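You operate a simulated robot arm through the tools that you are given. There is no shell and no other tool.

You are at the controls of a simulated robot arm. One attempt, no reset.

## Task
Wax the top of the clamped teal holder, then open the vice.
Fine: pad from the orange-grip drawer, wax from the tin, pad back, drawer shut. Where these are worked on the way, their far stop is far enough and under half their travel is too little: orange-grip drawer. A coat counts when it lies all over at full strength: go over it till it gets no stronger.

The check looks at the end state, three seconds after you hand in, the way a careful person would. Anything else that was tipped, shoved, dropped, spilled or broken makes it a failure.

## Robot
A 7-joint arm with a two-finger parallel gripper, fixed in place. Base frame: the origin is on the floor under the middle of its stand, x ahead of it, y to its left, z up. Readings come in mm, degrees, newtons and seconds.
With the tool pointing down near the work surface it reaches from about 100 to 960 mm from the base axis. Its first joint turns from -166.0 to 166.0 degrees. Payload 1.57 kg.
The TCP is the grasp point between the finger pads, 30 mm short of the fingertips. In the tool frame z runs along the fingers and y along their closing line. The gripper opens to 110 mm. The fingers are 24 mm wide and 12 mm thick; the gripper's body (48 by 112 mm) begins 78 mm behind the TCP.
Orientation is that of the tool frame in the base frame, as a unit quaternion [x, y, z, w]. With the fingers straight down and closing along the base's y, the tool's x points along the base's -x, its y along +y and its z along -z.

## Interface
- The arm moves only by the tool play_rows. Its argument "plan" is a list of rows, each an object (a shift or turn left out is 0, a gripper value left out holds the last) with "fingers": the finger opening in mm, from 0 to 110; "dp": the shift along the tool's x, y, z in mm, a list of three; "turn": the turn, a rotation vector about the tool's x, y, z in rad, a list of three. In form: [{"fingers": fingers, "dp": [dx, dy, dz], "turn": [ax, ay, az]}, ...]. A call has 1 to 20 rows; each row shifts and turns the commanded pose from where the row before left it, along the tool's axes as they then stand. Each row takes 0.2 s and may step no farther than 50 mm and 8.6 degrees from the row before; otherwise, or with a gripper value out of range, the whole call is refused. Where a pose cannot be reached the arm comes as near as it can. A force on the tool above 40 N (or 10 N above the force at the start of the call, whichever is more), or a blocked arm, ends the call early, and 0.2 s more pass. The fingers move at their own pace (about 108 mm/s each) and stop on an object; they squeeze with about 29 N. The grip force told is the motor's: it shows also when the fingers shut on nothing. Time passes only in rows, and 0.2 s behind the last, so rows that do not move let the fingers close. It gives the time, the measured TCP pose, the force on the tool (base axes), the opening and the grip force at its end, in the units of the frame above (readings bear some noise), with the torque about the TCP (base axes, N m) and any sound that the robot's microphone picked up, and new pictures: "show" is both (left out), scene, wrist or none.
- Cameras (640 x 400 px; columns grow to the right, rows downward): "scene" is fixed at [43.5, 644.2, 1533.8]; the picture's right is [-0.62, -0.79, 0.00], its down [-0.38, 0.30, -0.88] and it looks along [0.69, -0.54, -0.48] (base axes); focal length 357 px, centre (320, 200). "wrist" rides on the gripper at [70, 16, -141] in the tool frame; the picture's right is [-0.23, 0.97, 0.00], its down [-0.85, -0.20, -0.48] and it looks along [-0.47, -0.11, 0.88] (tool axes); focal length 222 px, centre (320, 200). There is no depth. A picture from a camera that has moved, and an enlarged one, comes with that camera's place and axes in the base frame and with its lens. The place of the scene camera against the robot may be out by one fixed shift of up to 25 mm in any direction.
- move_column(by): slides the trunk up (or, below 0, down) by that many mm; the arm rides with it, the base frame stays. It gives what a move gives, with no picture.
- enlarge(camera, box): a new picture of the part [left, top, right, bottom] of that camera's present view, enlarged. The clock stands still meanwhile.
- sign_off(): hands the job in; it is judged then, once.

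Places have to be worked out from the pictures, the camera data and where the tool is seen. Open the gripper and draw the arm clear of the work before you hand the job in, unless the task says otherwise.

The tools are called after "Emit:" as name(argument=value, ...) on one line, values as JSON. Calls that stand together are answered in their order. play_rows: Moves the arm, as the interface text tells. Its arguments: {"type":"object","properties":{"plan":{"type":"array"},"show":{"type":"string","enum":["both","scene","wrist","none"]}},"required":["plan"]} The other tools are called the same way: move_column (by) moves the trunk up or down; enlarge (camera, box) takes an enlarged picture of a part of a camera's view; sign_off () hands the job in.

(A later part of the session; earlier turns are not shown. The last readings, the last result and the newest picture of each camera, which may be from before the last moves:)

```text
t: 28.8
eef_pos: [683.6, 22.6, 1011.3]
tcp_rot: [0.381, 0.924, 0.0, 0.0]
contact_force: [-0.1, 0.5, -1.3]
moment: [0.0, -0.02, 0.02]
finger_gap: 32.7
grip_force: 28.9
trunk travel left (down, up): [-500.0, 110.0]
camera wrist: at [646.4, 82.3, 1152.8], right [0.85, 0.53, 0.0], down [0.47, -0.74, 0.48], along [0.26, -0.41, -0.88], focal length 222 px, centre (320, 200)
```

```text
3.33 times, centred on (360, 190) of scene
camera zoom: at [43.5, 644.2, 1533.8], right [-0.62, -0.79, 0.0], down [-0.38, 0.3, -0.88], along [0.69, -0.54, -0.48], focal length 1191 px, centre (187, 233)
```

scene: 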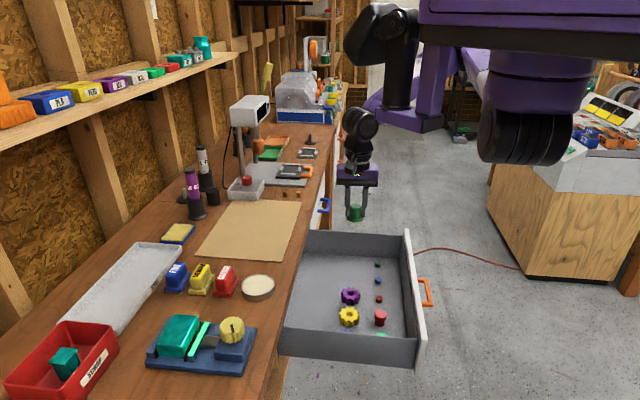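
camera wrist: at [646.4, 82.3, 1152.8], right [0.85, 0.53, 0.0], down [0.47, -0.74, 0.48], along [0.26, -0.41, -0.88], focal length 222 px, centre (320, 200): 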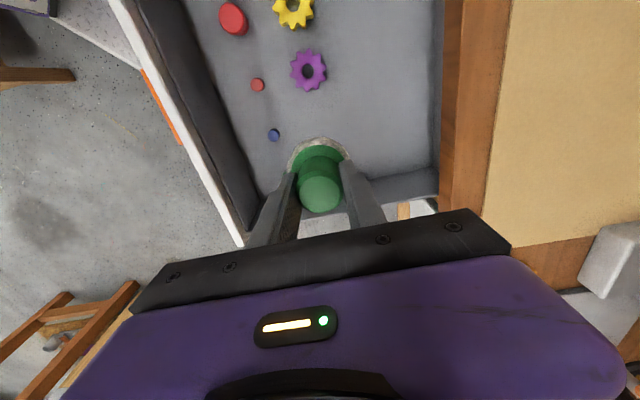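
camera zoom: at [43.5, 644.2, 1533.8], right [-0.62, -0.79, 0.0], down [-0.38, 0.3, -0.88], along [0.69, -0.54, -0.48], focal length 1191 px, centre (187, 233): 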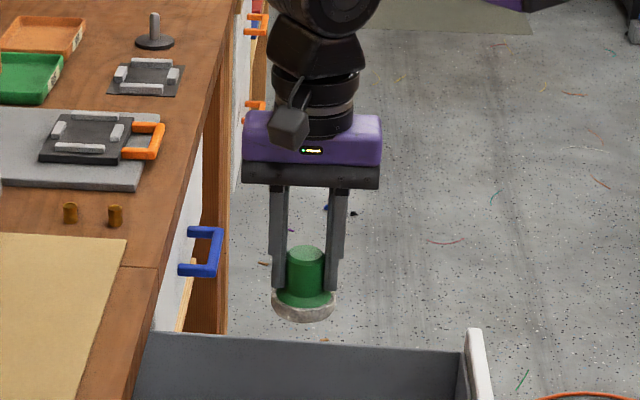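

The pad is held upright and clear. I move over the bench to a spot about 80 mm beside the tin, so that the tin lies under the wrist camera for a precise fix.

Emit:
play_rows(plan=[{"dp": [27.2, 37, 0]}, {"dp": [27.2, 37, 0]}, {"dp": [27.2, 37, 0]}, {"dp": [27.2, 37, 0]}, {"dp": [27.2, 37, 0]}, {"dp": [27.2, 37, 0]}, {"dp": [0, 0, 0]}], show="both")

Emit:
enlarge(camera="wrist", box=[200, 0, 440, 150])

```text
t: 30.4
eef_pos: [724.3, 297.3, 1010.4]
tcp_rot: [0.381, 0.925, -0.002, 0.001]
contact_force: [0.7, 0.0, -0.9]
moment: [0.02, -0.04, -0.03]
finger_gap: 32.8
grip_force: 29.0
trunk travel left (down, up): [-500.0, 110.0]
camera wrist: at [686.2, 356.5, 1152.0], right [0.85, 0.53, 0.0], down [0.47, -0.74, 0.48], along [0.25, -0.41, -0.88], focal length 222 px, centre (320, 200)
```

scene: 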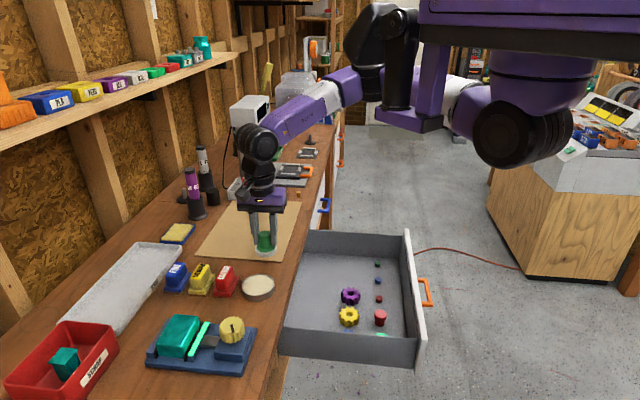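
wrist: 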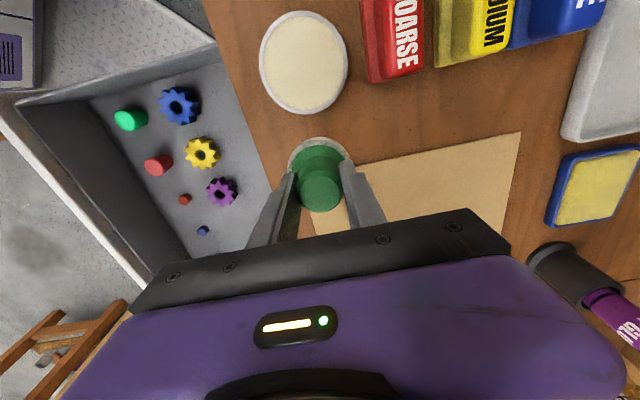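

```text
2.67 times, centred on (320, 75) of wrist
camera zoom: at [686.2, 356.5, 1152.0], right [0.85, 0.53, 0.0], down [0.47, -0.74, 0.48], along [0.25, -0.41, -0.88], focal length 592 px, centre (320, 533)
```

zoom: 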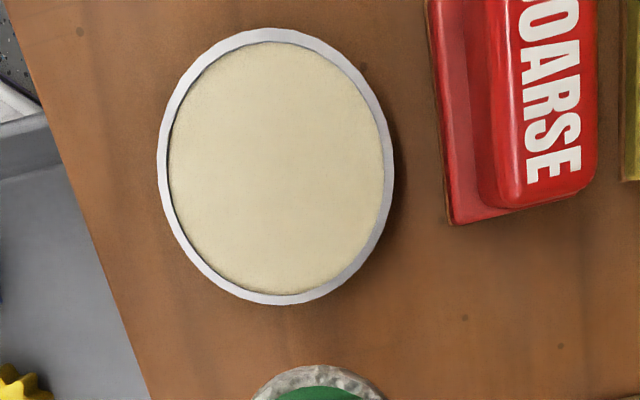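

The tin is about 81 mm across, centred at (668.4, 356). I move over it and lower the pad to just above the wax.

Emit:
play_rows(plan=[{"dp": [27, 0.8, 0]}, {"dp": [27, 0.8, 0]}, {"dp": [27, 0.7, 0]}, {"dp": [0, 0, 20]}, {"dp": [0, 0, 18]}, {"dp": [0, 0, 0]}], show="both")

Emit:
enlarge(camera="scene", box=[200, 220, 320, 320])

Emit:
enlarge(camera="wrist", box=[200, 60, 440, 210])

```text
t: 31.8
eef_pos: [668.3, 355.3, 971.9]
tcp_rot: [0.381, 0.925, -0.001, 0.002]
contact_force: [-0.2, 0.2, -0.6]
moment: [0.01, -0.01, 0.02]
finger_gap: 32.5
grip_force: 28.8
trunk travel left (down, up): [-500.0, 110.0]
camera wrist: at [631.0, 414.1, 1113.6], right [0.85, 0.53, 0.0], down [0.47, -0.74, 0.48], along [0.26, -0.41, -0.88], focal length 222 px, centre (320, 200)
```

scene: 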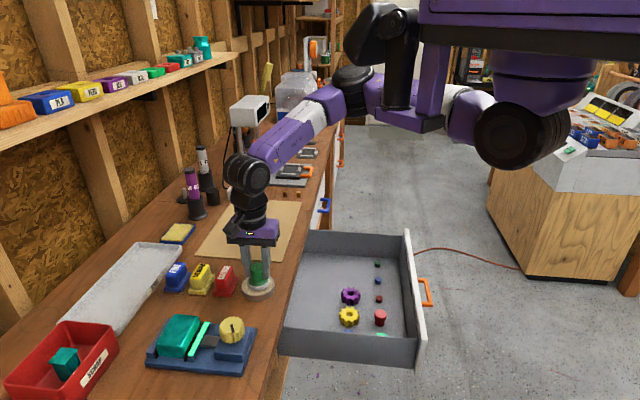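
wrist: 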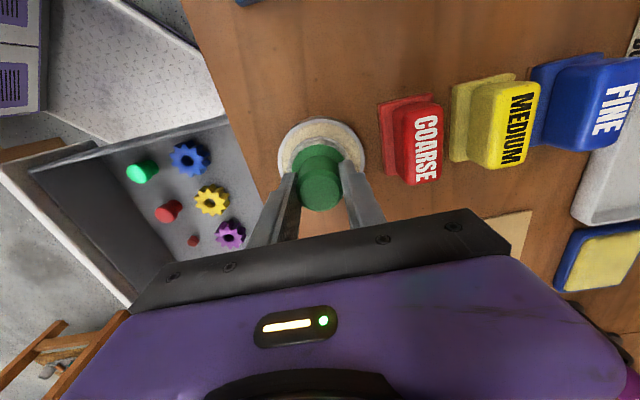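

```text
4.00 times, centred on (260, 270) of scene
camera zoom: at [43.5, 644.2, 1533.8], right [-0.62, -0.79, 0.0], down [-0.38, 0.3, -0.88], along [0.69, -0.54, -0.48], focal length 1429 px, centre (560, -80)
```

zoom: 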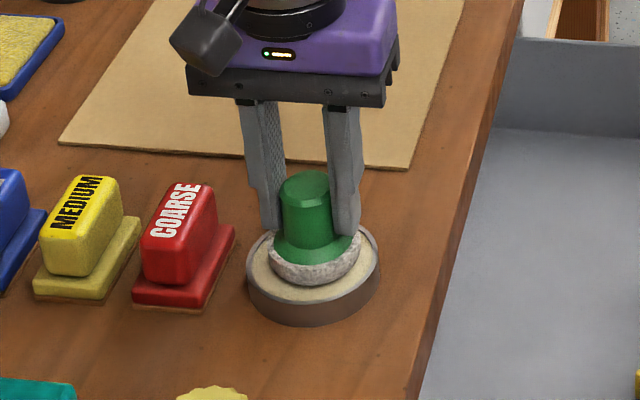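

```text
2.67 times, centred on (320, 135) of wrist
camera zoom: at [631.0, 414.1, 1113.6], right [0.85, 0.53, 0.0], down [0.47, -0.74, 0.48], along [0.26, -0.41, -0.88], focal length 592 px, centre (320, 373)
```

zoom: 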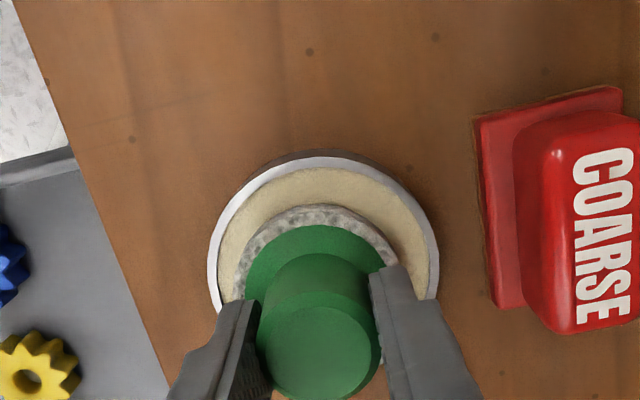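

The pad hangs centred just above the wax. I lower it in small steps and watch the force.

Emit:
play_rows(plan=[{"dp": [0, 0, 4]}, {"dp": [0, 0, 3]}, {"dp": [0, 0, 2]}, {"dp": [0, 0, 0]}], show="none")

```text
t: 32.5
eef_pos: [669.2, 354.4, 968.4]
tcp_rot: [0.382, 0.924, 0.001, 0.002]
contact_force: [-3.0, -5.9, 20.2]
moment: [-0.35, 0.37, 0.03]
finger_gap: 32.4
grip_force: 29.4
trunk travel left (down, up): [-500.0, 110.0]
stopped in row 3: the force on the tool passed its limit at 44 N (the readings are from after the stop); the commanded pose is now the measured one
```

Contact came at TCP z≈968.4 with force rising sharply. I look at how the pad sits on the wax.

Emit:
enlarge(camera="scene", box=[220, 240, 300, 310])

Emit:
enlarge(camera="wrist", box=[240, 80, 400, 200])

```text
5.71 times, centred on (260, 275) of scene
camera zoom: at [43.5, 644.2, 1533.8], right [-0.62, -0.79, 0.0], down [-0.38, 0.3, -0.88], along [0.69, -0.54, -0.48], focal length 2042 px, centre (663, -229)
```

zoom: 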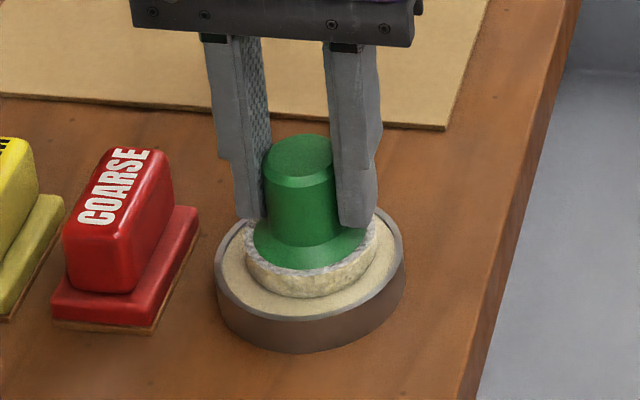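

```text
3.33 times, centred on (320, 140) of wrist
camera zoom: at [631.0, 414.1, 1110.5], right [0.85, 0.53, 0.0], down [0.46, -0.74, 0.48], along [0.26, -0.41, -0.88], focal length 740 px, centre (320, 400)
```

zoom: 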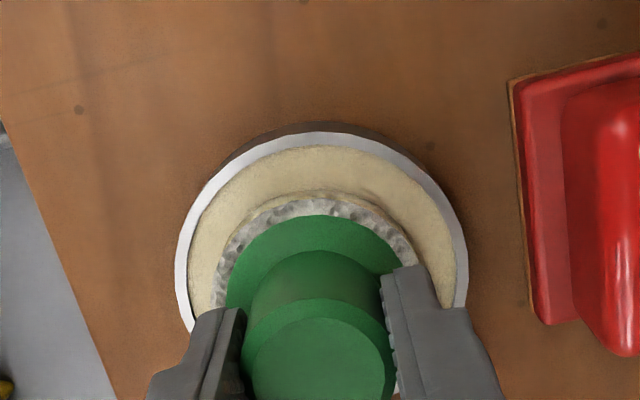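

The pad's felt has turned cream, so it is picking up wax. I dwell at this pressure for a moment, then lift straight up and inspect.

Emit:
play_rows(plan=[{"dp": [0, 0, 0]}, {"dp": [0, 0, 0]}, {"dp": [0, 0, 0]}, {"dp": [0, 0, -5]}, {"dp": [0, 0, -20]}, {"dp": [0, 0, -35]}, {"dp": [0, 0, 0]}], show="both")

Emit:
enlarge(camera="scene", box=[210, 210, 310, 310])

Emit:
enlarge(camera="wrist", box=[200, 60, 440, 210])

```text
t: 34.1
eef_pos: [668.6, 355.3, 1027.1]
tcp_rot: [0.38, 0.925, 0.001, 0.003]
contact_force: [0.4, 0.0, -1.4]
moment: [0.03, 0.01, 0.0]
finger_gap: 32.7
grip_force: 29.2
trunk travel left (down, up): [-500.0, 110.0]
camera wrist: at [630.7, 414.3, 1169.1], right [0.85, 0.53, 0.0], down [0.46, -0.74, 0.48], along [0.26, -0.41, -0.88], focal length 222 px, centre (320, 200)
```

scene: 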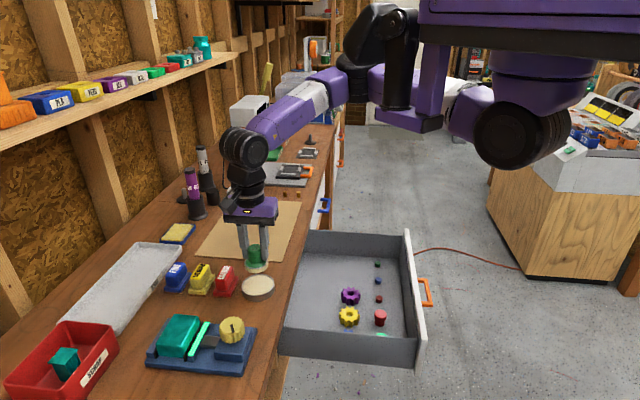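
wrist: 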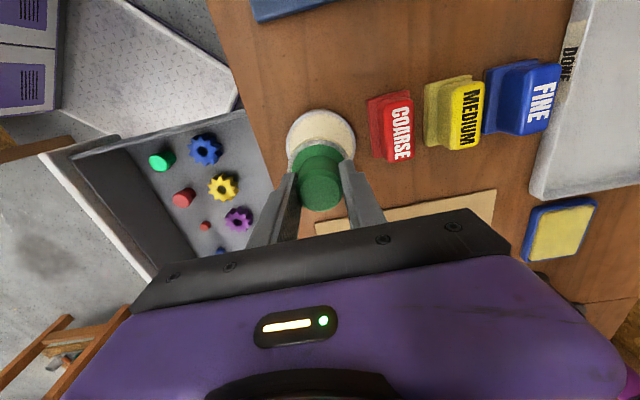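

```text
4.00 times, centred on (260, 260) of scene
camera zoom: at [43.5, 644.2, 1533.8], right [-0.62, -0.79, 0.0], down [-0.38, 0.3, -0.88], along [0.69, -0.54, -0.48], focal length 1429 px, centre (560, -40)
```

zoom: 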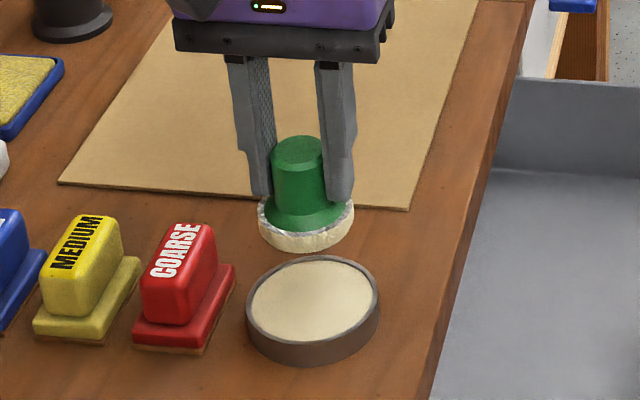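

```text
2.67 times, centred on (320, 135) of wrist
camera zoom: at [630.7, 414.3, 1169.1], right [0.85, 0.53, 0.0], down [0.46, -0.74, 0.48], along [0.26, -0.41, -0.88], focal length 592 px, centre (320, 373)
```

zoom: 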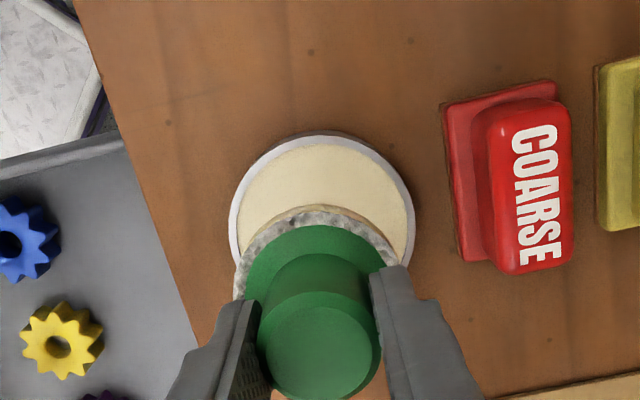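

The pad is loaded with wax. I carry it toward the vice, keeping it high, and put the camera above the teal holder for a measurement.

Emit:
play_rows(plan=[{"dp": [25.4, 21.9, -8]}, {"dp": [25.4, 21.9, -5]}, {"dp": [25.4, 21.8, 0]}, {"dp": [25.5, 21.8, 0]}, {"dp": [0, 0, 0]}], show="both")

Emit:
enlarge(camera="wrist", box=[200, 0, 440, 150])

Emit:
enlarge(camera="scene", box=[140, 300, 270, 385])

```text
t: 35.3
eef_pos: [657.8, 490.1, 1040.7]
tcp_rot: [0.381, 0.924, -0.001, 0.002]
contact_force: [-0.2, -0.1, 0.5]
moment: [0.02, 0.01, 0.0]
finger_gap: 32.4
grip_force: 29.0
trunk travel left (down, up): [-500.0, 110.0]
camera wrist: at [621.0, 548.8, 1182.4], right [0.85, 0.53, 0.0], down [0.46, -0.74, 0.48], along [0.26, -0.41, -0.88], focal length 222 px, centre (320, 200)
```

scene: 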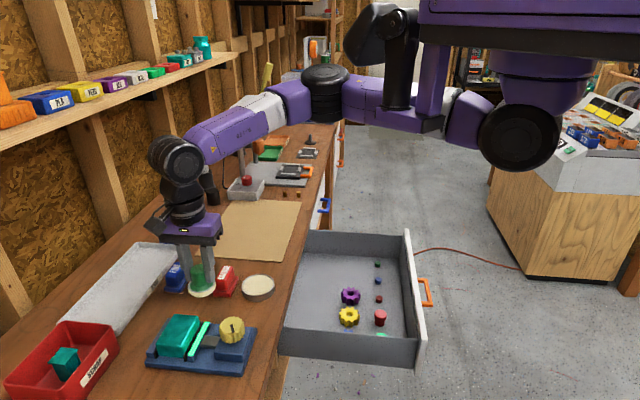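
wrist: 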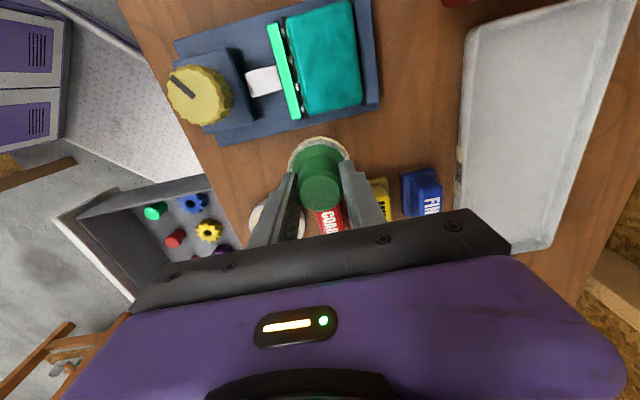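

```text
2.67 times, centred on (320, 75) of wrist
camera zoom: at [621.0, 548.8, 1182.4], right [0.85, 0.53, 0.0], down [0.46, -0.74, 0.48], along [0.26, -0.41, -0.88], focal length 592 px, centre (320, 533)
```

zoom: 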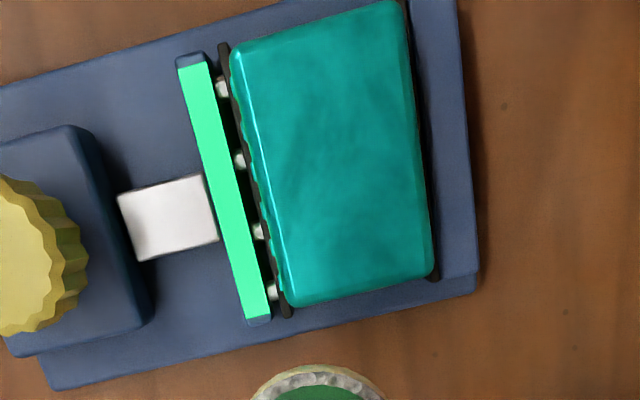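

```text
4.71 times, centred on (205, 342) of scene
camera zoom: at [43.5, 644.2, 1533.8], right [-0.62, -0.79, 0.0], down [-0.38, 0.3, -0.88], along [0.69, -0.54, -0.48], focal length 1682 px, centre (861, -471)
```

zoom: 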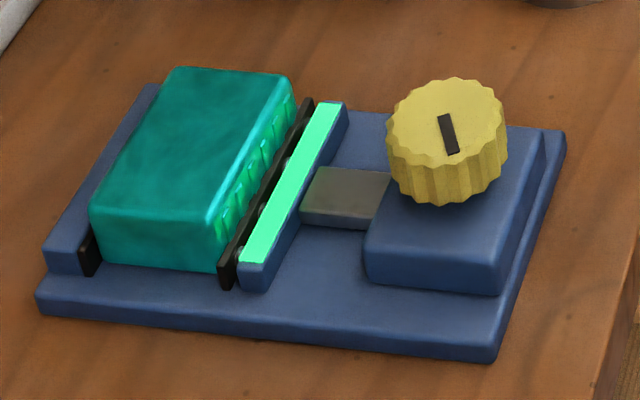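

The holder top is about 77 × 53 mm, centred near (620.5, 561.5) at z≈947, and it stands above both jaws. I move the pad over its centre and lower it to just above the surface.

Emit:
play_rows(plan=[{"dp": [38.4, 12.1, 0]}, {"dp": [38.4, 12.1, 0]}, {"dp": [0, 0, 14]}, {"dp": [0, 0, 14]}, {"dp": [0, 0, 0]}], show="both")

Emit:
enlarge(camera="scene", box=[130, 270, 270, 385])

Emit:
enlarge(camera="wrist", box=[200, 60, 440, 210])

```text
t: 36.5
eef_pos: [621.5, 561.4, 1010.8]
tcp_rot: [0.381, 0.925, 0.0, 0.002]
contact_force: [0.0, 0.2, -0.1]
moment: [0.04, 0.01, 0.01]
finger_gap: 32.3
grip_force: 29.3
trunk travel left (down, up): [-500.0, 110.0]
camera wrist: at [583.6, 620.0, 1152.9], right [0.85, 0.53, 0.0], down [0.46, -0.74, 0.48], along [0.26, -0.41, -0.88], focal length 222 px, centre (320, 200)
```

scene: 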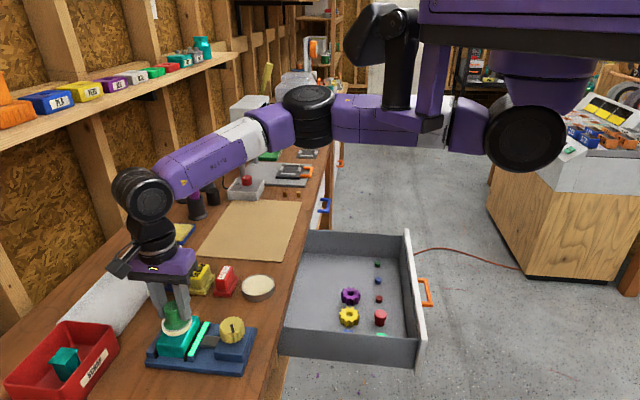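
wrist: 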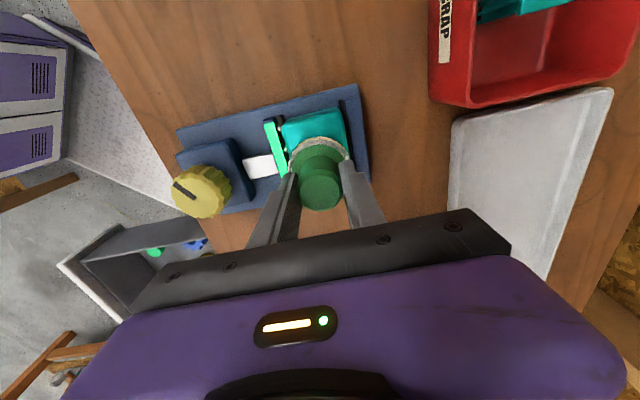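

```text
3.48 times, centred on (200, 328) of scene
camera zoom: at [43.5, 644.2, 1533.8], right [-0.62, -0.79, 0.0], down [-0.38, 0.3, -0.88], along [0.69, -0.54, -0.48], focal length 1243 px, centre (737, -244)
```

zoom: 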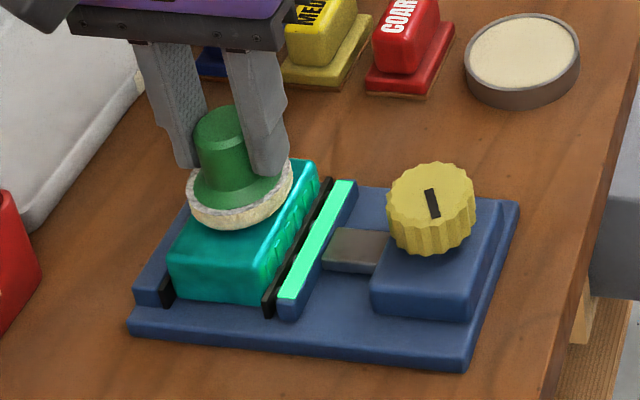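

```text
2.67 times, centred on (320, 135) of wrist
camera zoom: at [583.6, 620.0, 1152.9], right [0.85, 0.53, 0.0], down [0.46, -0.74, 0.48], along [0.26, -0.41, -0.88], focal length 592 px, centre (320, 373)
```

zoom: 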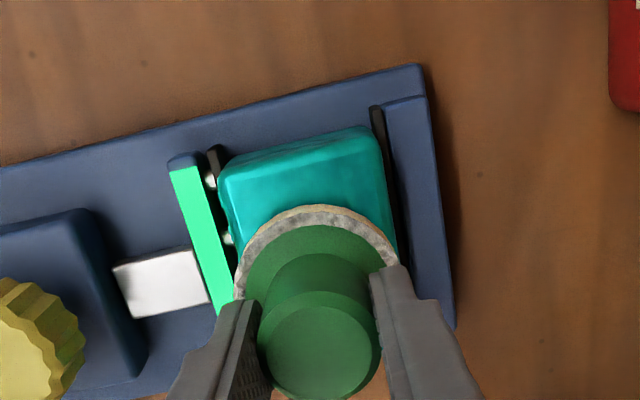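

The pad is centred just over the holder top. I descend in small steps, watching for contact.

Emit:
play_rows(plan=[{"dp": [0, 0, 1.5]}, {"dp": [0, 0, 1.5]}, {"dp": [0, 0, 1.2]}, {"dp": [0, 0, 1]}, {"dp": [0, 0, 0]}], show="none")

```text
t: 37.7
eef_pos: [622.1, 561.2, 1006.9]
tcp_rot: [0.382, 0.924, 0.0, 0.002]
contact_force: [0.0, -0.5, -1.7]
moment: [-0.01, -0.01, 0.0]
finger_gap: 32.3
grip_force: 29.0
trunk travel left (down, up): [-500.0, 110.0]
```

No contact yet at z≈1006.9. I continue down in 1 mm steps.

Emit:
play_rows(plan=[{"dp": [0, 0, 1]}, {"dp": [0, 0, 1]}, {"dp": [0, 0, 1]}, {"dp": [0, 0, 0]}], show="none")

```text
t: 38.7
eef_pos: [620.4, 559.7, 1004.4]
tcp_rot: [0.382, 0.924, 0.002, 0.002]
contact_force: [0.6, -1.2, 9.2]
moment: [-0.12, 0.03, 0.02]
finger_gap: 32.5
grip_force: 28.6
trunk travel left (down, up): [-500.0, 110.0]
```

Light contact at z≈1004.4 with about 9 N. I make a first stroke along the long axis of the holder and back, then look at the coat.

Emit:
play_rows(plan=[{"dp": [-9.3, -0.25, 0]}, {"dp": [-9.3, -0.25, 0]}, {"dp": [-9.3, -0.25, 0]}, {"dp": [9.3, 0.25, 0]}, {"dp": [9.3, 0.25, 0]}, {"dp": [9.3, 0.25, 0]}, {"dp": [9.3, 0.25, 0]}, {"dp": [9.3, 0.25, 0]}, {"dp": [9.3, 0.25, 0]}, {"dp": [0, 0, 0]}], show="both")

Emit:
enlarge(camera="scene", box=[130, 270, 270, 385])

Emit:
enlarge(camera="wrist", box=[200, 60, 440, 210])

```text
t: 40.9
eef_pos: [602.4, 580.3, 1003.8]
tcp_rot: [0.382, 0.924, 0.0, 0.002]
contact_force: [1.1, -1.0, 4.2]
moment: [-0.06, 0.02, 0.03]
finger_gap: 32.6
grip_force: 29.1
trunk travel left (down, up): [-500.0, 110.0]
camera wrist: at [563.8, 639.5, 1145.0], right [0.85, 0.53, 0.0], down [0.46, -0.74, 0.48], along [0.26, -0.41, -0.88], focal length 222 px, centre (320, 200)
```

scene: 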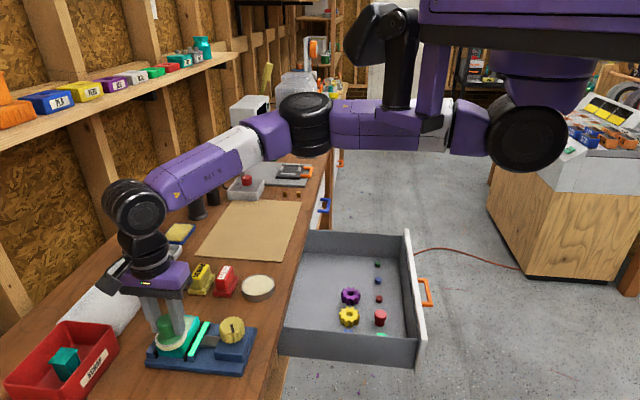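
wrist: 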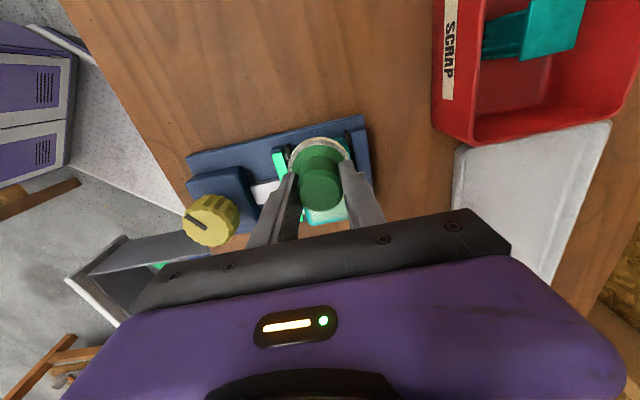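

```text
3.48 times, centred on (200, 328) of scene
camera zoom: at [43.5, 644.2, 1533.8], right [-0.62, -0.79, 0.0], down [-0.38, 0.3, -0.88], along [0.69, -0.54, -0.48], focal length 1243 px, centre (737, -244)
```

zoom: 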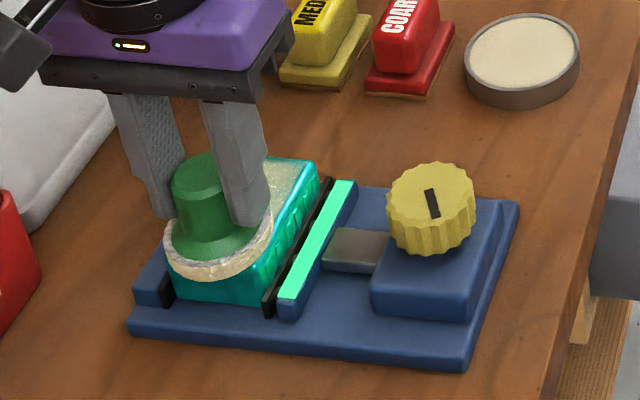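

```text
2.67 times, centred on (320, 135) of wrist
camera zoom: at [563.8, 639.5, 1145.0], right [0.85, 0.53, 0.0], down [0.46, -0.74, 0.48], along [0.26, -0.41, -0.88], focal length 592 px, centre (320, 373)
```

zoom: 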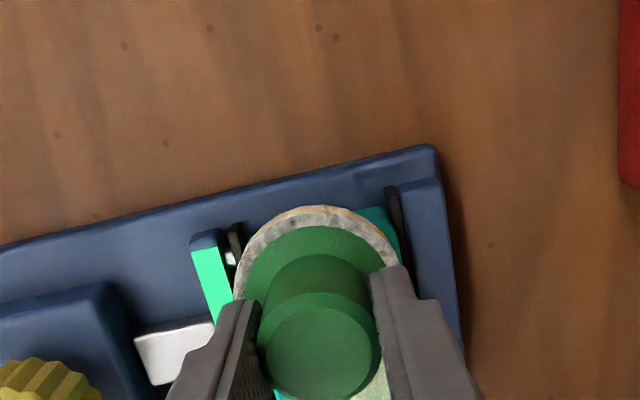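

The first stroke left a cream film on the holder. I now run a raster with slightly more pressure: the back edge line, then the front edge line.

Emit:
play_rows(plan=[{"dp": [-0.35, 13, 0.6]}, {"dp": [-9.3, -0.25, 0]}, {"dp": [-9.3, -0.25, 0]}, {"dp": [-9.3, -0.25, 0]}, {"dp": [-9.3, -0.25, 0]}, {"dp": [-9.3, -0.25, 0]}, {"dp": [-9.3, -0.25, 0]}, {"dp": [0.35, -13, 0]}, {"dp": [0.35, -13, 0]}, {"dp": [9.3, 0.25, 0]}, {"dp": [9.3, 0.25, 0]}, {"dp": [9.3, 0.25, 0]}, {"dp": [9.3, 0.25, 0]}, {"dp": [9.3, 0.25, 0]}, {"dp": [9.3, 0.25, 0]}, {"dp": [-0.35, 13, 0]}, {"dp": [0, 0, 0]}], show="both")

Emit:
enlarge(camera="scene", box=[130, 270, 270, 385])

```text
t: 44.5
eef_pos: [600.7, 579.8, 1002.1]
tcp_rot: [0.382, 0.924, 0.0, 0.002]
contact_force: [-1.9, -0.7, 8.6]
moment: [-0.34, 0.33, -0.06]
finger_gap: 32.2
grip_force: 29.5
trunk travel left (down, up): [-500.0, 110.0]
camera wrist: at [563.5, 639.7, 1144.4], right [0.85, 0.53, 0.0], down [0.47, -0.74, 0.48], along [0.26, -0.41, -0.88], focal length 222 px, centre (320, 200)
```

scene: 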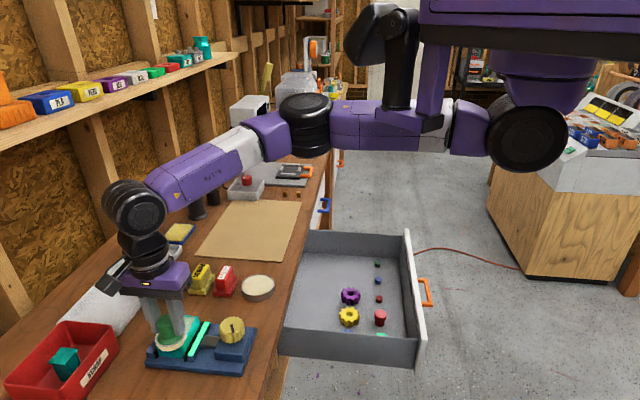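
wrist: 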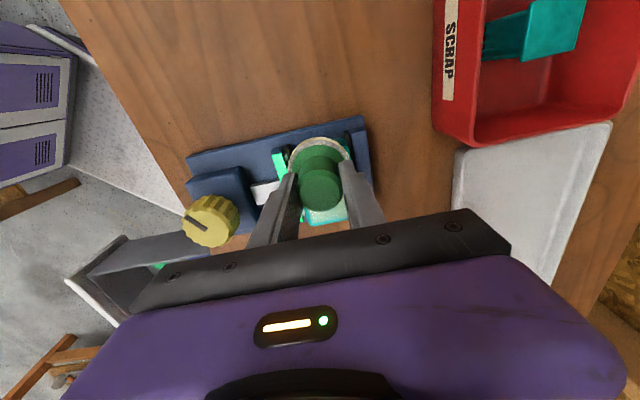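

```text
3.48 times, centred on (200, 328) of scene
camera zoom: at [43.5, 644.2, 1533.8], right [-0.62, -0.79, 0.0], down [-0.38, 0.3, -0.88], along [0.69, -0.54, -0.48], focal length 1243 px, centre (737, -244)
```

zoom: 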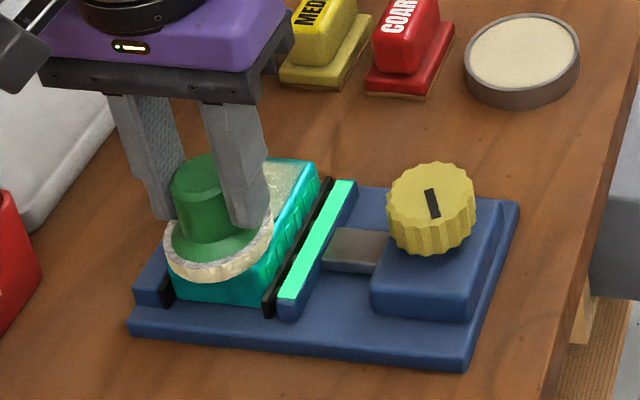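

I lift off and shift aside so that both cameras can see the coat.

Emit:
play_rows(plan=[{"dp": [0, 0, -10]}, {"dp": [0, 0, -28]}, {"dp": [-35, -8, 0]}, {"dp": [-35, -8, 0]}, {"dp": [-35, -8, 0]}, {"dp": [0, 0, 0]}], show="both")

Emit:
enlarge(camera="scene", box=[140, 300, 270, 385])

Emit:
enlarge(camera="wrist", box=[200, 0, 440, 150])

```text
t: 45.9
eef_pos: [658.8, 488.4, 1042.1]
tcp_rot: [0.381, 0.925, 0.0, 0.002]
contact_force: [0.0, -0.4, -0.9]
moment: [0.04, -0.01, 0.0]
finger_gap: 32.4
grip_force: 28.6
trunk travel left (down, up): [-500.0, 110.0]
camera wrist: at [621.9, 547.8, 1182.8], right [0.85, 0.53, 0.0], down [0.46, -0.74, 0.48], along [0.26, -0.41, -0.88], focal length 222 px, centre (320, 200)
```

scene: 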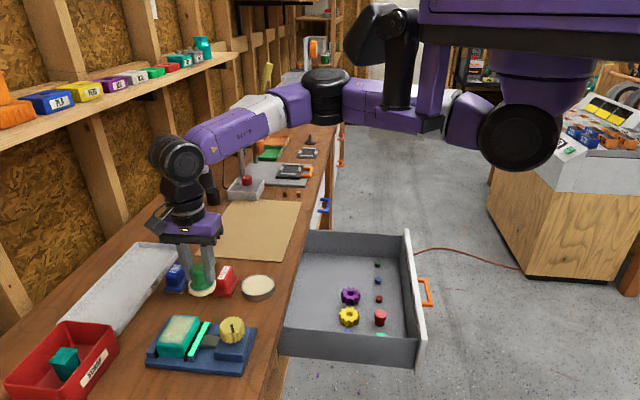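
wrist: 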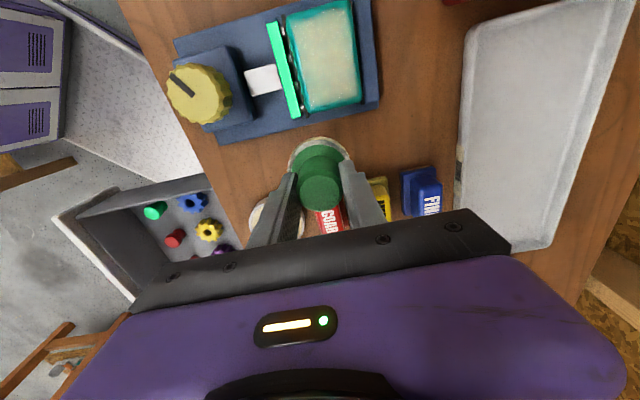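

```text
4.71 times, centred on (205, 342) of scene
camera zoom: at [43.5, 644.2, 1533.8], right [-0.62, -0.79, 0.0], down [-0.38, 0.3, -0.88], along [0.69, -0.54, -0.48], focal length 1682 px, centre (861, -471)
```

zoom: 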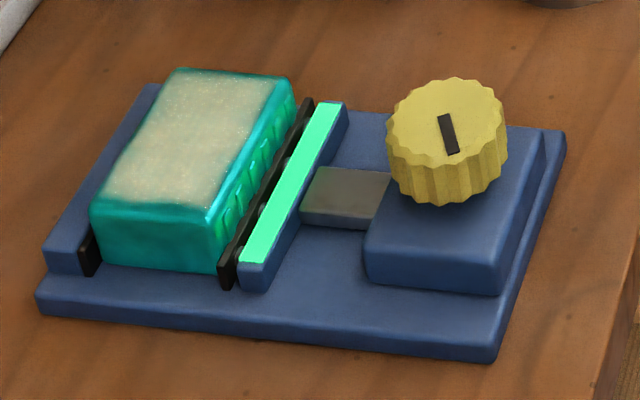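

```text
2.67 times, centred on (320, 75) of wrist
camera zoom: at [621.9, 547.8, 1182.8], right [0.85, 0.53, 0.0], down [0.46, -0.74, 0.48], along [0.26, -0.41, -0.88], focal length 592 px, centre (320, 533)
```

zoom: 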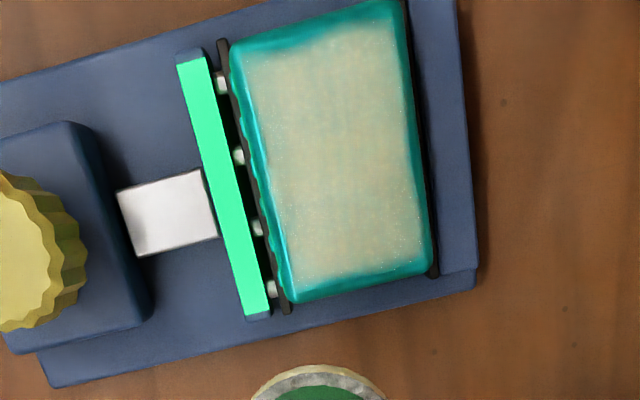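

A film covers the top, but it is still translucent and somewhat uneven, with thinner margins. I go back down onto the holder for more passes that reach further toward the edges.

Emit:
play_rows(plan=[{"dp": [32.9, 8.5, 0]}, {"dp": [32.9, 8.5, 0]}, {"dp": [32.9, 8.4, 0]}, {"dp": [0, 0, 20]}, {"dp": [0, 0, 15]}, {"dp": [0, 0, 1.5]}, {"dp": [0, 0, 1.2]}, {"dp": [0, 0, 1]}, {"dp": [0, 0, 0]}], show="none")

```text
t: 47.9
eef_pos: [606.9, 576.0, 1002.9]
tcp_rot: [0.381, 0.925, 0.001, 0.002]
contact_force: [0.0, 0.1, 9.7]
moment: [-0.1, 0.07, 0.04]
finger_gap: 32.3
grip_force: 29.0
trunk travel left (down, up): [-500.0, 110.0]
```

Good contact at 9.7 N. I run a finer raster over the back half and middle of the top.

Emit:
play_rows(plan=[{"dp": [13, 0.35, 0.2]}, {"dp": [-0.46, 17, 0]}, {"dp": [-11, -0.3, 0]}, {"dp": [-11, -0.3, 0]}, {"dp": [-11, -0.3, 0]}, {"dp": [-11, -0.3, 0]}, {"dp": [-11, -0.3, 0]}, {"dp": [-11, -0.3, 0]}, {"dp": [0.24, -9, 0]}, {"dp": [11, 0.3, 0]}, {"dp": [11, 0.3, 0]}, {"dp": [11, 0.3, 0]}, {"dp": [11, 0.3, 0]}, {"dp": [11, 0.3, 0]}, {"dp": [11, 0.3, 0]}, {"dp": [0.2, -8, 0]}, {"dp": [-11, -0.3, 0]}, {"dp": [-11, -0.3, 0]}, {"dp": [-11, -0.3, 0]}, {"dp": [-11, -0.3, 0]}], show="none")

```text
t: 52.1
eef_pos: [627.6, 555.0, 1001.4]
tcp_rot: [0.381, 0.924, 0.001, 0.002]
contact_force: [-2.6, 2.2, 14.3]
moment: [-0.32, 0.47, -0.01]
finger_gap: 31.6
grip_force: 29.2
trunk travel left (down, up): [-500.0, 110.0]
```

Force is 14 N and the pad is holding. I finish the raster over the front half with slightly less pressure.

Emit:
play_rows(plan=[{"dp": [-11, -0.3, -0.3]}, {"dp": [-11, -0.3, 0]}, {"dp": [0.24, -9, 0]}, {"dp": [11, 0.3, 0]}, {"dp": [11, 0.3, 0]}, {"dp": [11, 0.3, 0]}, {"dp": [11, 0.3, 0]}, {"dp": [11, 0.3, 0]}, {"dp": [11, 0.3, 0]}, {"dp": [0.2, -8, 0]}, {"dp": [-11, -0.3, 0]}, {"dp": [-11, -0.3, 0]}, {"dp": [-11, -0.3, 0]}, {"dp": [-11, -0.3, 0]}, {"dp": [-11, -0.3, 0]}, {"dp": [-11, -0.3, 0]}, {"dp": [-0.46, 17, 0]}, {"dp": [11, 0.3, 0]}, {"dp": [11, 0.3, 0]}, {"dp": [11, 0.3, 0]}], show="both")

Emit:
enlarge(camera="scene", box=[130, 270, 270, 385])

```text
t: 56.3
eef_pos: [621.5, 562.8, 1000.8]
tcp_rot: [0.382, 0.924, 0.0, 0.002]
contact_force: [4.8, -2.6, 16.7]
moment: [0.28, -0.51, 0.05]
finger_gap: 31.9
grip_force: 29.2
trunk travel left (down, up): [-500.0, 110.0]
camera wrist: at [583.1, 621.2, 1144.1], right [0.85, 0.53, 0.0], down [0.46, -0.74, 0.48], along [0.26, -0.41, -0.88], focal length 222 px, centre (320, 200)
```

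scene: 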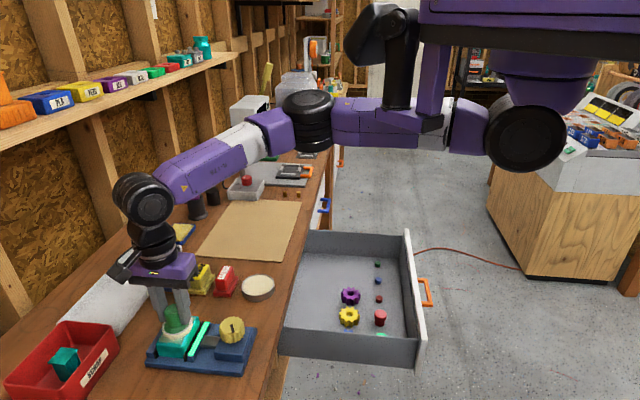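
wrist: 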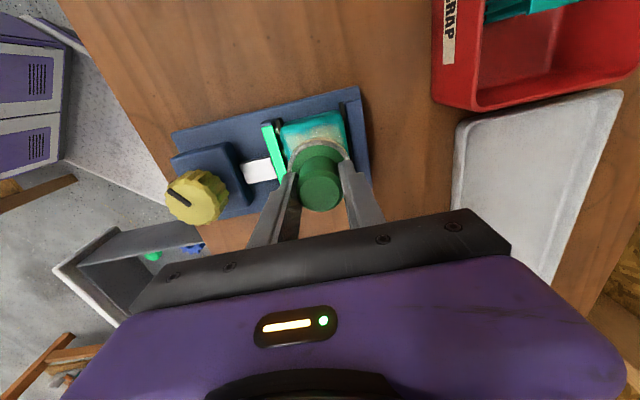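

```text
3.48 times, centred on (200, 328) of scene
camera zoom: at [43.5, 644.2, 1533.8], right [-0.62, -0.79, 0.0], down [-0.38, 0.3, -0.88], along [0.69, -0.54, -0.48], focal length 1243 px, centre (737, -244)
```

zoom: 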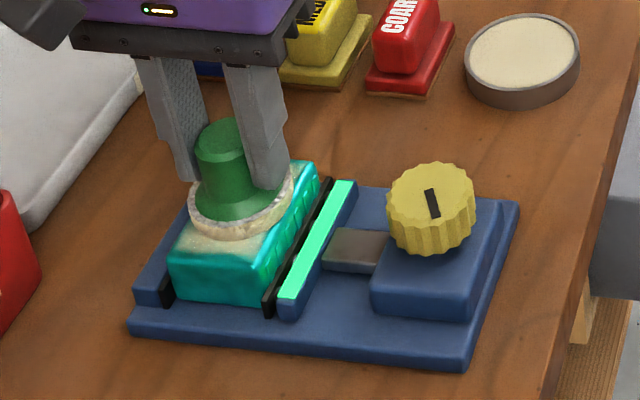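

I lift off and inspect the coat again.

Emit:
play_rows(plan=[{"dp": [0, 0, -10]}, {"dp": [0, 0, -30]}, {"dp": [-38, -12, 0]}, {"dp": [-38, -12, 0]}, {"dp": [0, 0, 0]}], show="both")

Emit:
enlarge(camera="scene", box=[140, 300, 270, 385])

Emit:
enlarge(camera="wrist", box=[240, 0, 400, 100])

Emit:
enlarge(camera="scene", box=[160, 230, 250, 310])

```text
t: 57.5
eef_pos: [658.6, 492.3, 1040.4]
tcp_rot: [0.381, 0.924, 0.0, 0.002]
contact_force: [0.3, -0.2, 0.3]
moment: [0.0, 0.04, 0.03]
finger_gap: 32.4
grip_force: 29.3
trunk travel left (down, up): [-500.0, 110.0]
camera wrist: at [620.5, 550.8, 1183.2], right [0.85, 0.53, 0.0], down [0.46, -0.74, 0.48], along [0.26, -0.41, -0.88], focal length 222 px, centre (320, 200)
```

scene: 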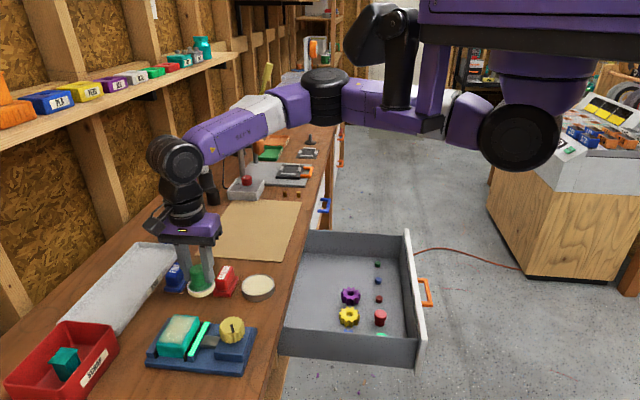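
wrist: 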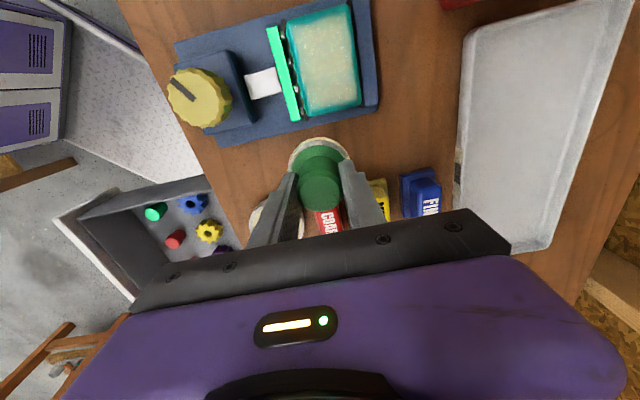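

```text
4.71 times, centred on (205, 342) of scene
camera zoom: at [43.5, 644.2, 1533.8], right [-0.62, -0.79, 0.0], down [-0.38, 0.3, -0.88], along [0.69, -0.54, -0.48], focal length 1682 px, centre (861, -471)
```

zoom: 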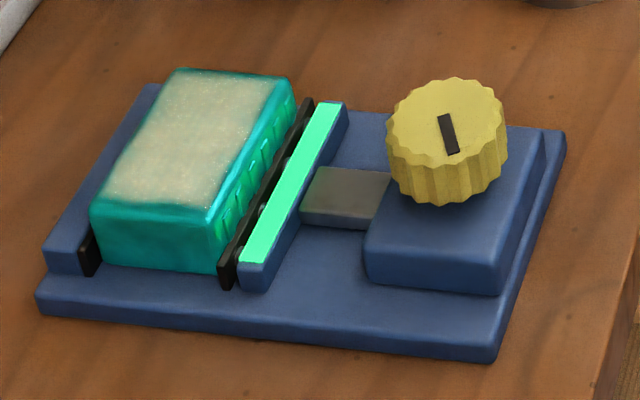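

```text
4.00 times, centred on (320, 50) of wrist
camera zoom: at [620.5, 550.8, 1183.2], right [0.85, 0.53, 0.0], down [0.46, -0.74, 0.48], along [0.26, -0.41, -0.88], focal length 888 px, centre (320, 800)
```

zoom: 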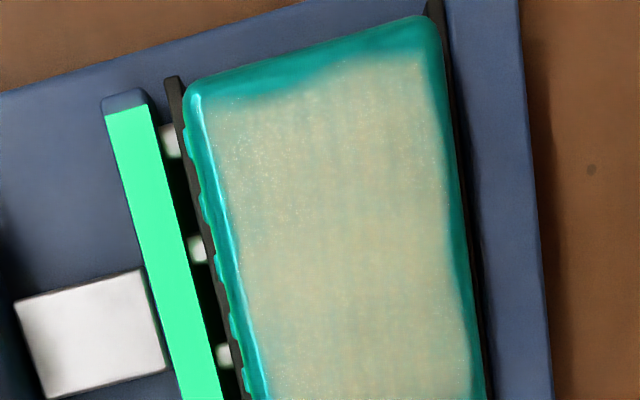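

```text
5.00 times, centred on (205, 270) of scene
camera zoom: at [43.5, 644.2, 1533.8], right [-0.62, -0.79, 0.0], down [-0.38, 0.3, -0.88], along [0.69, -0.54, -0.48], focal length 1787 px, centre (895, -150)
```

zoom: 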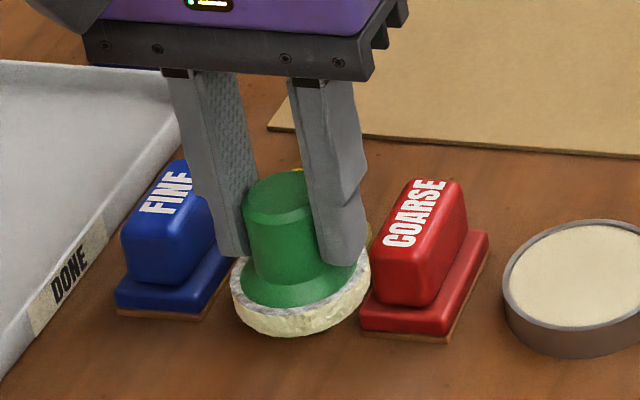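

I enlarge the same patch as after the first raster for a like-for-like comparison.

Emit:
enlarge(camera="wrist", box=[200, 0, 440, 150])

```text
2.67 times, centred on (320, 75) of wrist
camera zoom: at [620.5, 550.8, 1183.2], right [0.85, 0.53, 0.0], down [0.46, -0.74, 0.48], along [0.26, -0.41, -0.88], focal length 592 px, centre (320, 533)
```

zoom: 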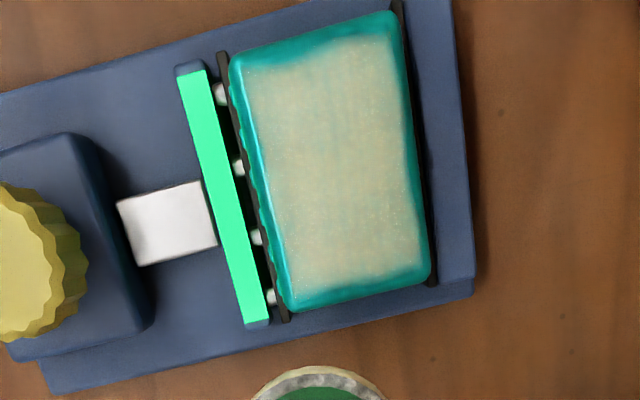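

Coverage looks the same but I want to be sure the film is saturated, especially at the margins. I go down again for further passes extended right to the ends.

Emit:
play_rows(plan=[{"dp": [31.9, 7.7, 0]}, {"dp": [31.9, 7.7, 0]}, {"dp": [31.9, 7.6, 0]}, {"dp": [0, 0, 20]}, {"dp": [0, 0, 14]}, {"dp": [0, 0, 1.5]}, {"dp": [0, 0, 1.2]}, {"dp": [0, 0, 1]}, {"dp": [0, 0, 0.7]}, {"dp": [0, 0, 0]}], show="none")

```text
t: 59.7
eef_pos: [606.2, 575.5, 1003.4]
tcp_rot: [0.382, 0.924, -0.001, 0.001]
contact_force: [1.0, 1.1, 0.4]
moment: [0.02, 0.0, -0.04]
finger_gap: 32.2
grip_force: 29.0
trunk travel left (down, up): [-500.0, 110.0]
```

Not yet in contact. I ease down a little further.

Emit:
play_rows(plan=[{"dp": [0, 0, 1]}, {"dp": [0, 0, 1]}, {"dp": [0, 0, 0]}], show="none")

```text
t: 60.5
eef_pos: [606.8, 576.0, 1002.9]
tcp_rot: [0.381, 0.925, 0.001, 0.002]
contact_force: [0.1, -1.8, 16.0]
moment: [-0.18, 0.24, 0.07]
finger_gap: 32.3
grip_force: 29.4
trunk travel left (down, up): [-500.0, 110.0]
```

Good contact (16 N). I trace the edges first: the near end, the front line, the far end and the back line.

Emit:
play_rows(plan=[{"dp": [9, 0.25, -0.3]}, {"dp": [9, 0.25, 0]}, {"dp": [-0.5, 18, 0]}, {"dp": [0.5, -18, 0]}, {"dp": [0.5, -18, 0]}, {"dp": [-11, -0.3, 0]}, {"dp": [-11, -0.3, 0]}, {"dp": [-11, -0.3, 0]}, {"dp": [-11, -0.3, 0]}, {"dp": [-11, -0.3, 0]}, {"dp": [-11, -0.3, 0]}, {"dp": [-11, -0.3, 0]}, {"dp": [-0.5, 18, 0]}, {"dp": [-0.5, 18, 0]}, {"dp": [11, 0.3, 0]}, {"dp": [11, 0.3, 0]}, {"dp": [11, 0.3, 0]}, {"dp": [11, 0.3, 0]}, {"dp": [11, 0.3, 0]}, {"dp": [11, 0.3, 0]}], show="scene")

Emit:
enlarge(camera="scene", box=[130, 270, 270, 385])

```text
t: 64.7
eef_pos: [614.7, 592.3, 1002.4]
tcp_rot: [0.382, 0.924, 0.0, 0.002]
contact_force: [-0.1, -1.4, 9.1]
moment: [-0.17, 0.05, 0.07]
finger_gap: 31.7
grip_force: 28.8
trunk travel left (down, up): [-500.0, 110.0]
```

scene: 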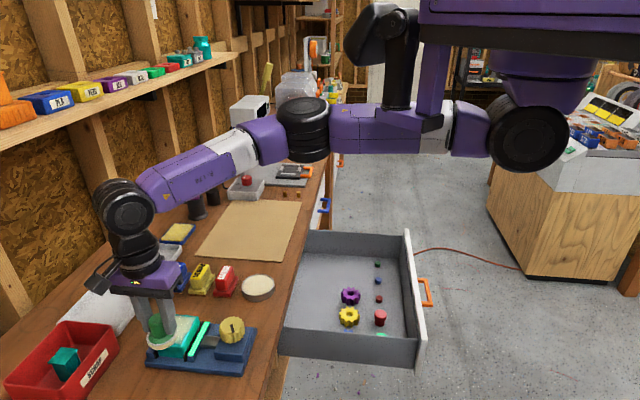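

```text
3.48 times, centred on (200, 328) of scene
camera zoom: at [43.5, 644.2, 1533.8], right [-0.62, -0.79, 0.0], down [-0.38, 0.3, -0.88], along [0.69, -0.54, -0.48], focal length 1243 px, centre (737, -244)
```

zoom: 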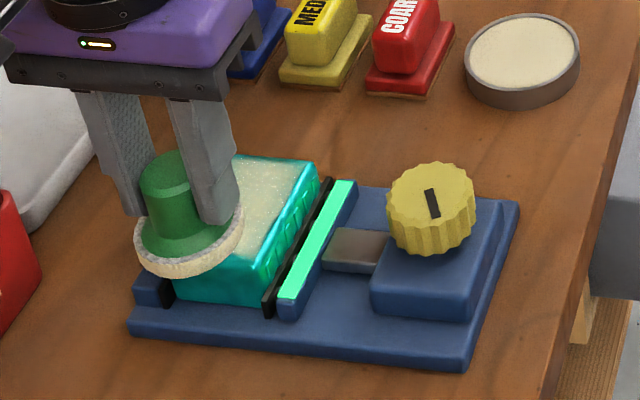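

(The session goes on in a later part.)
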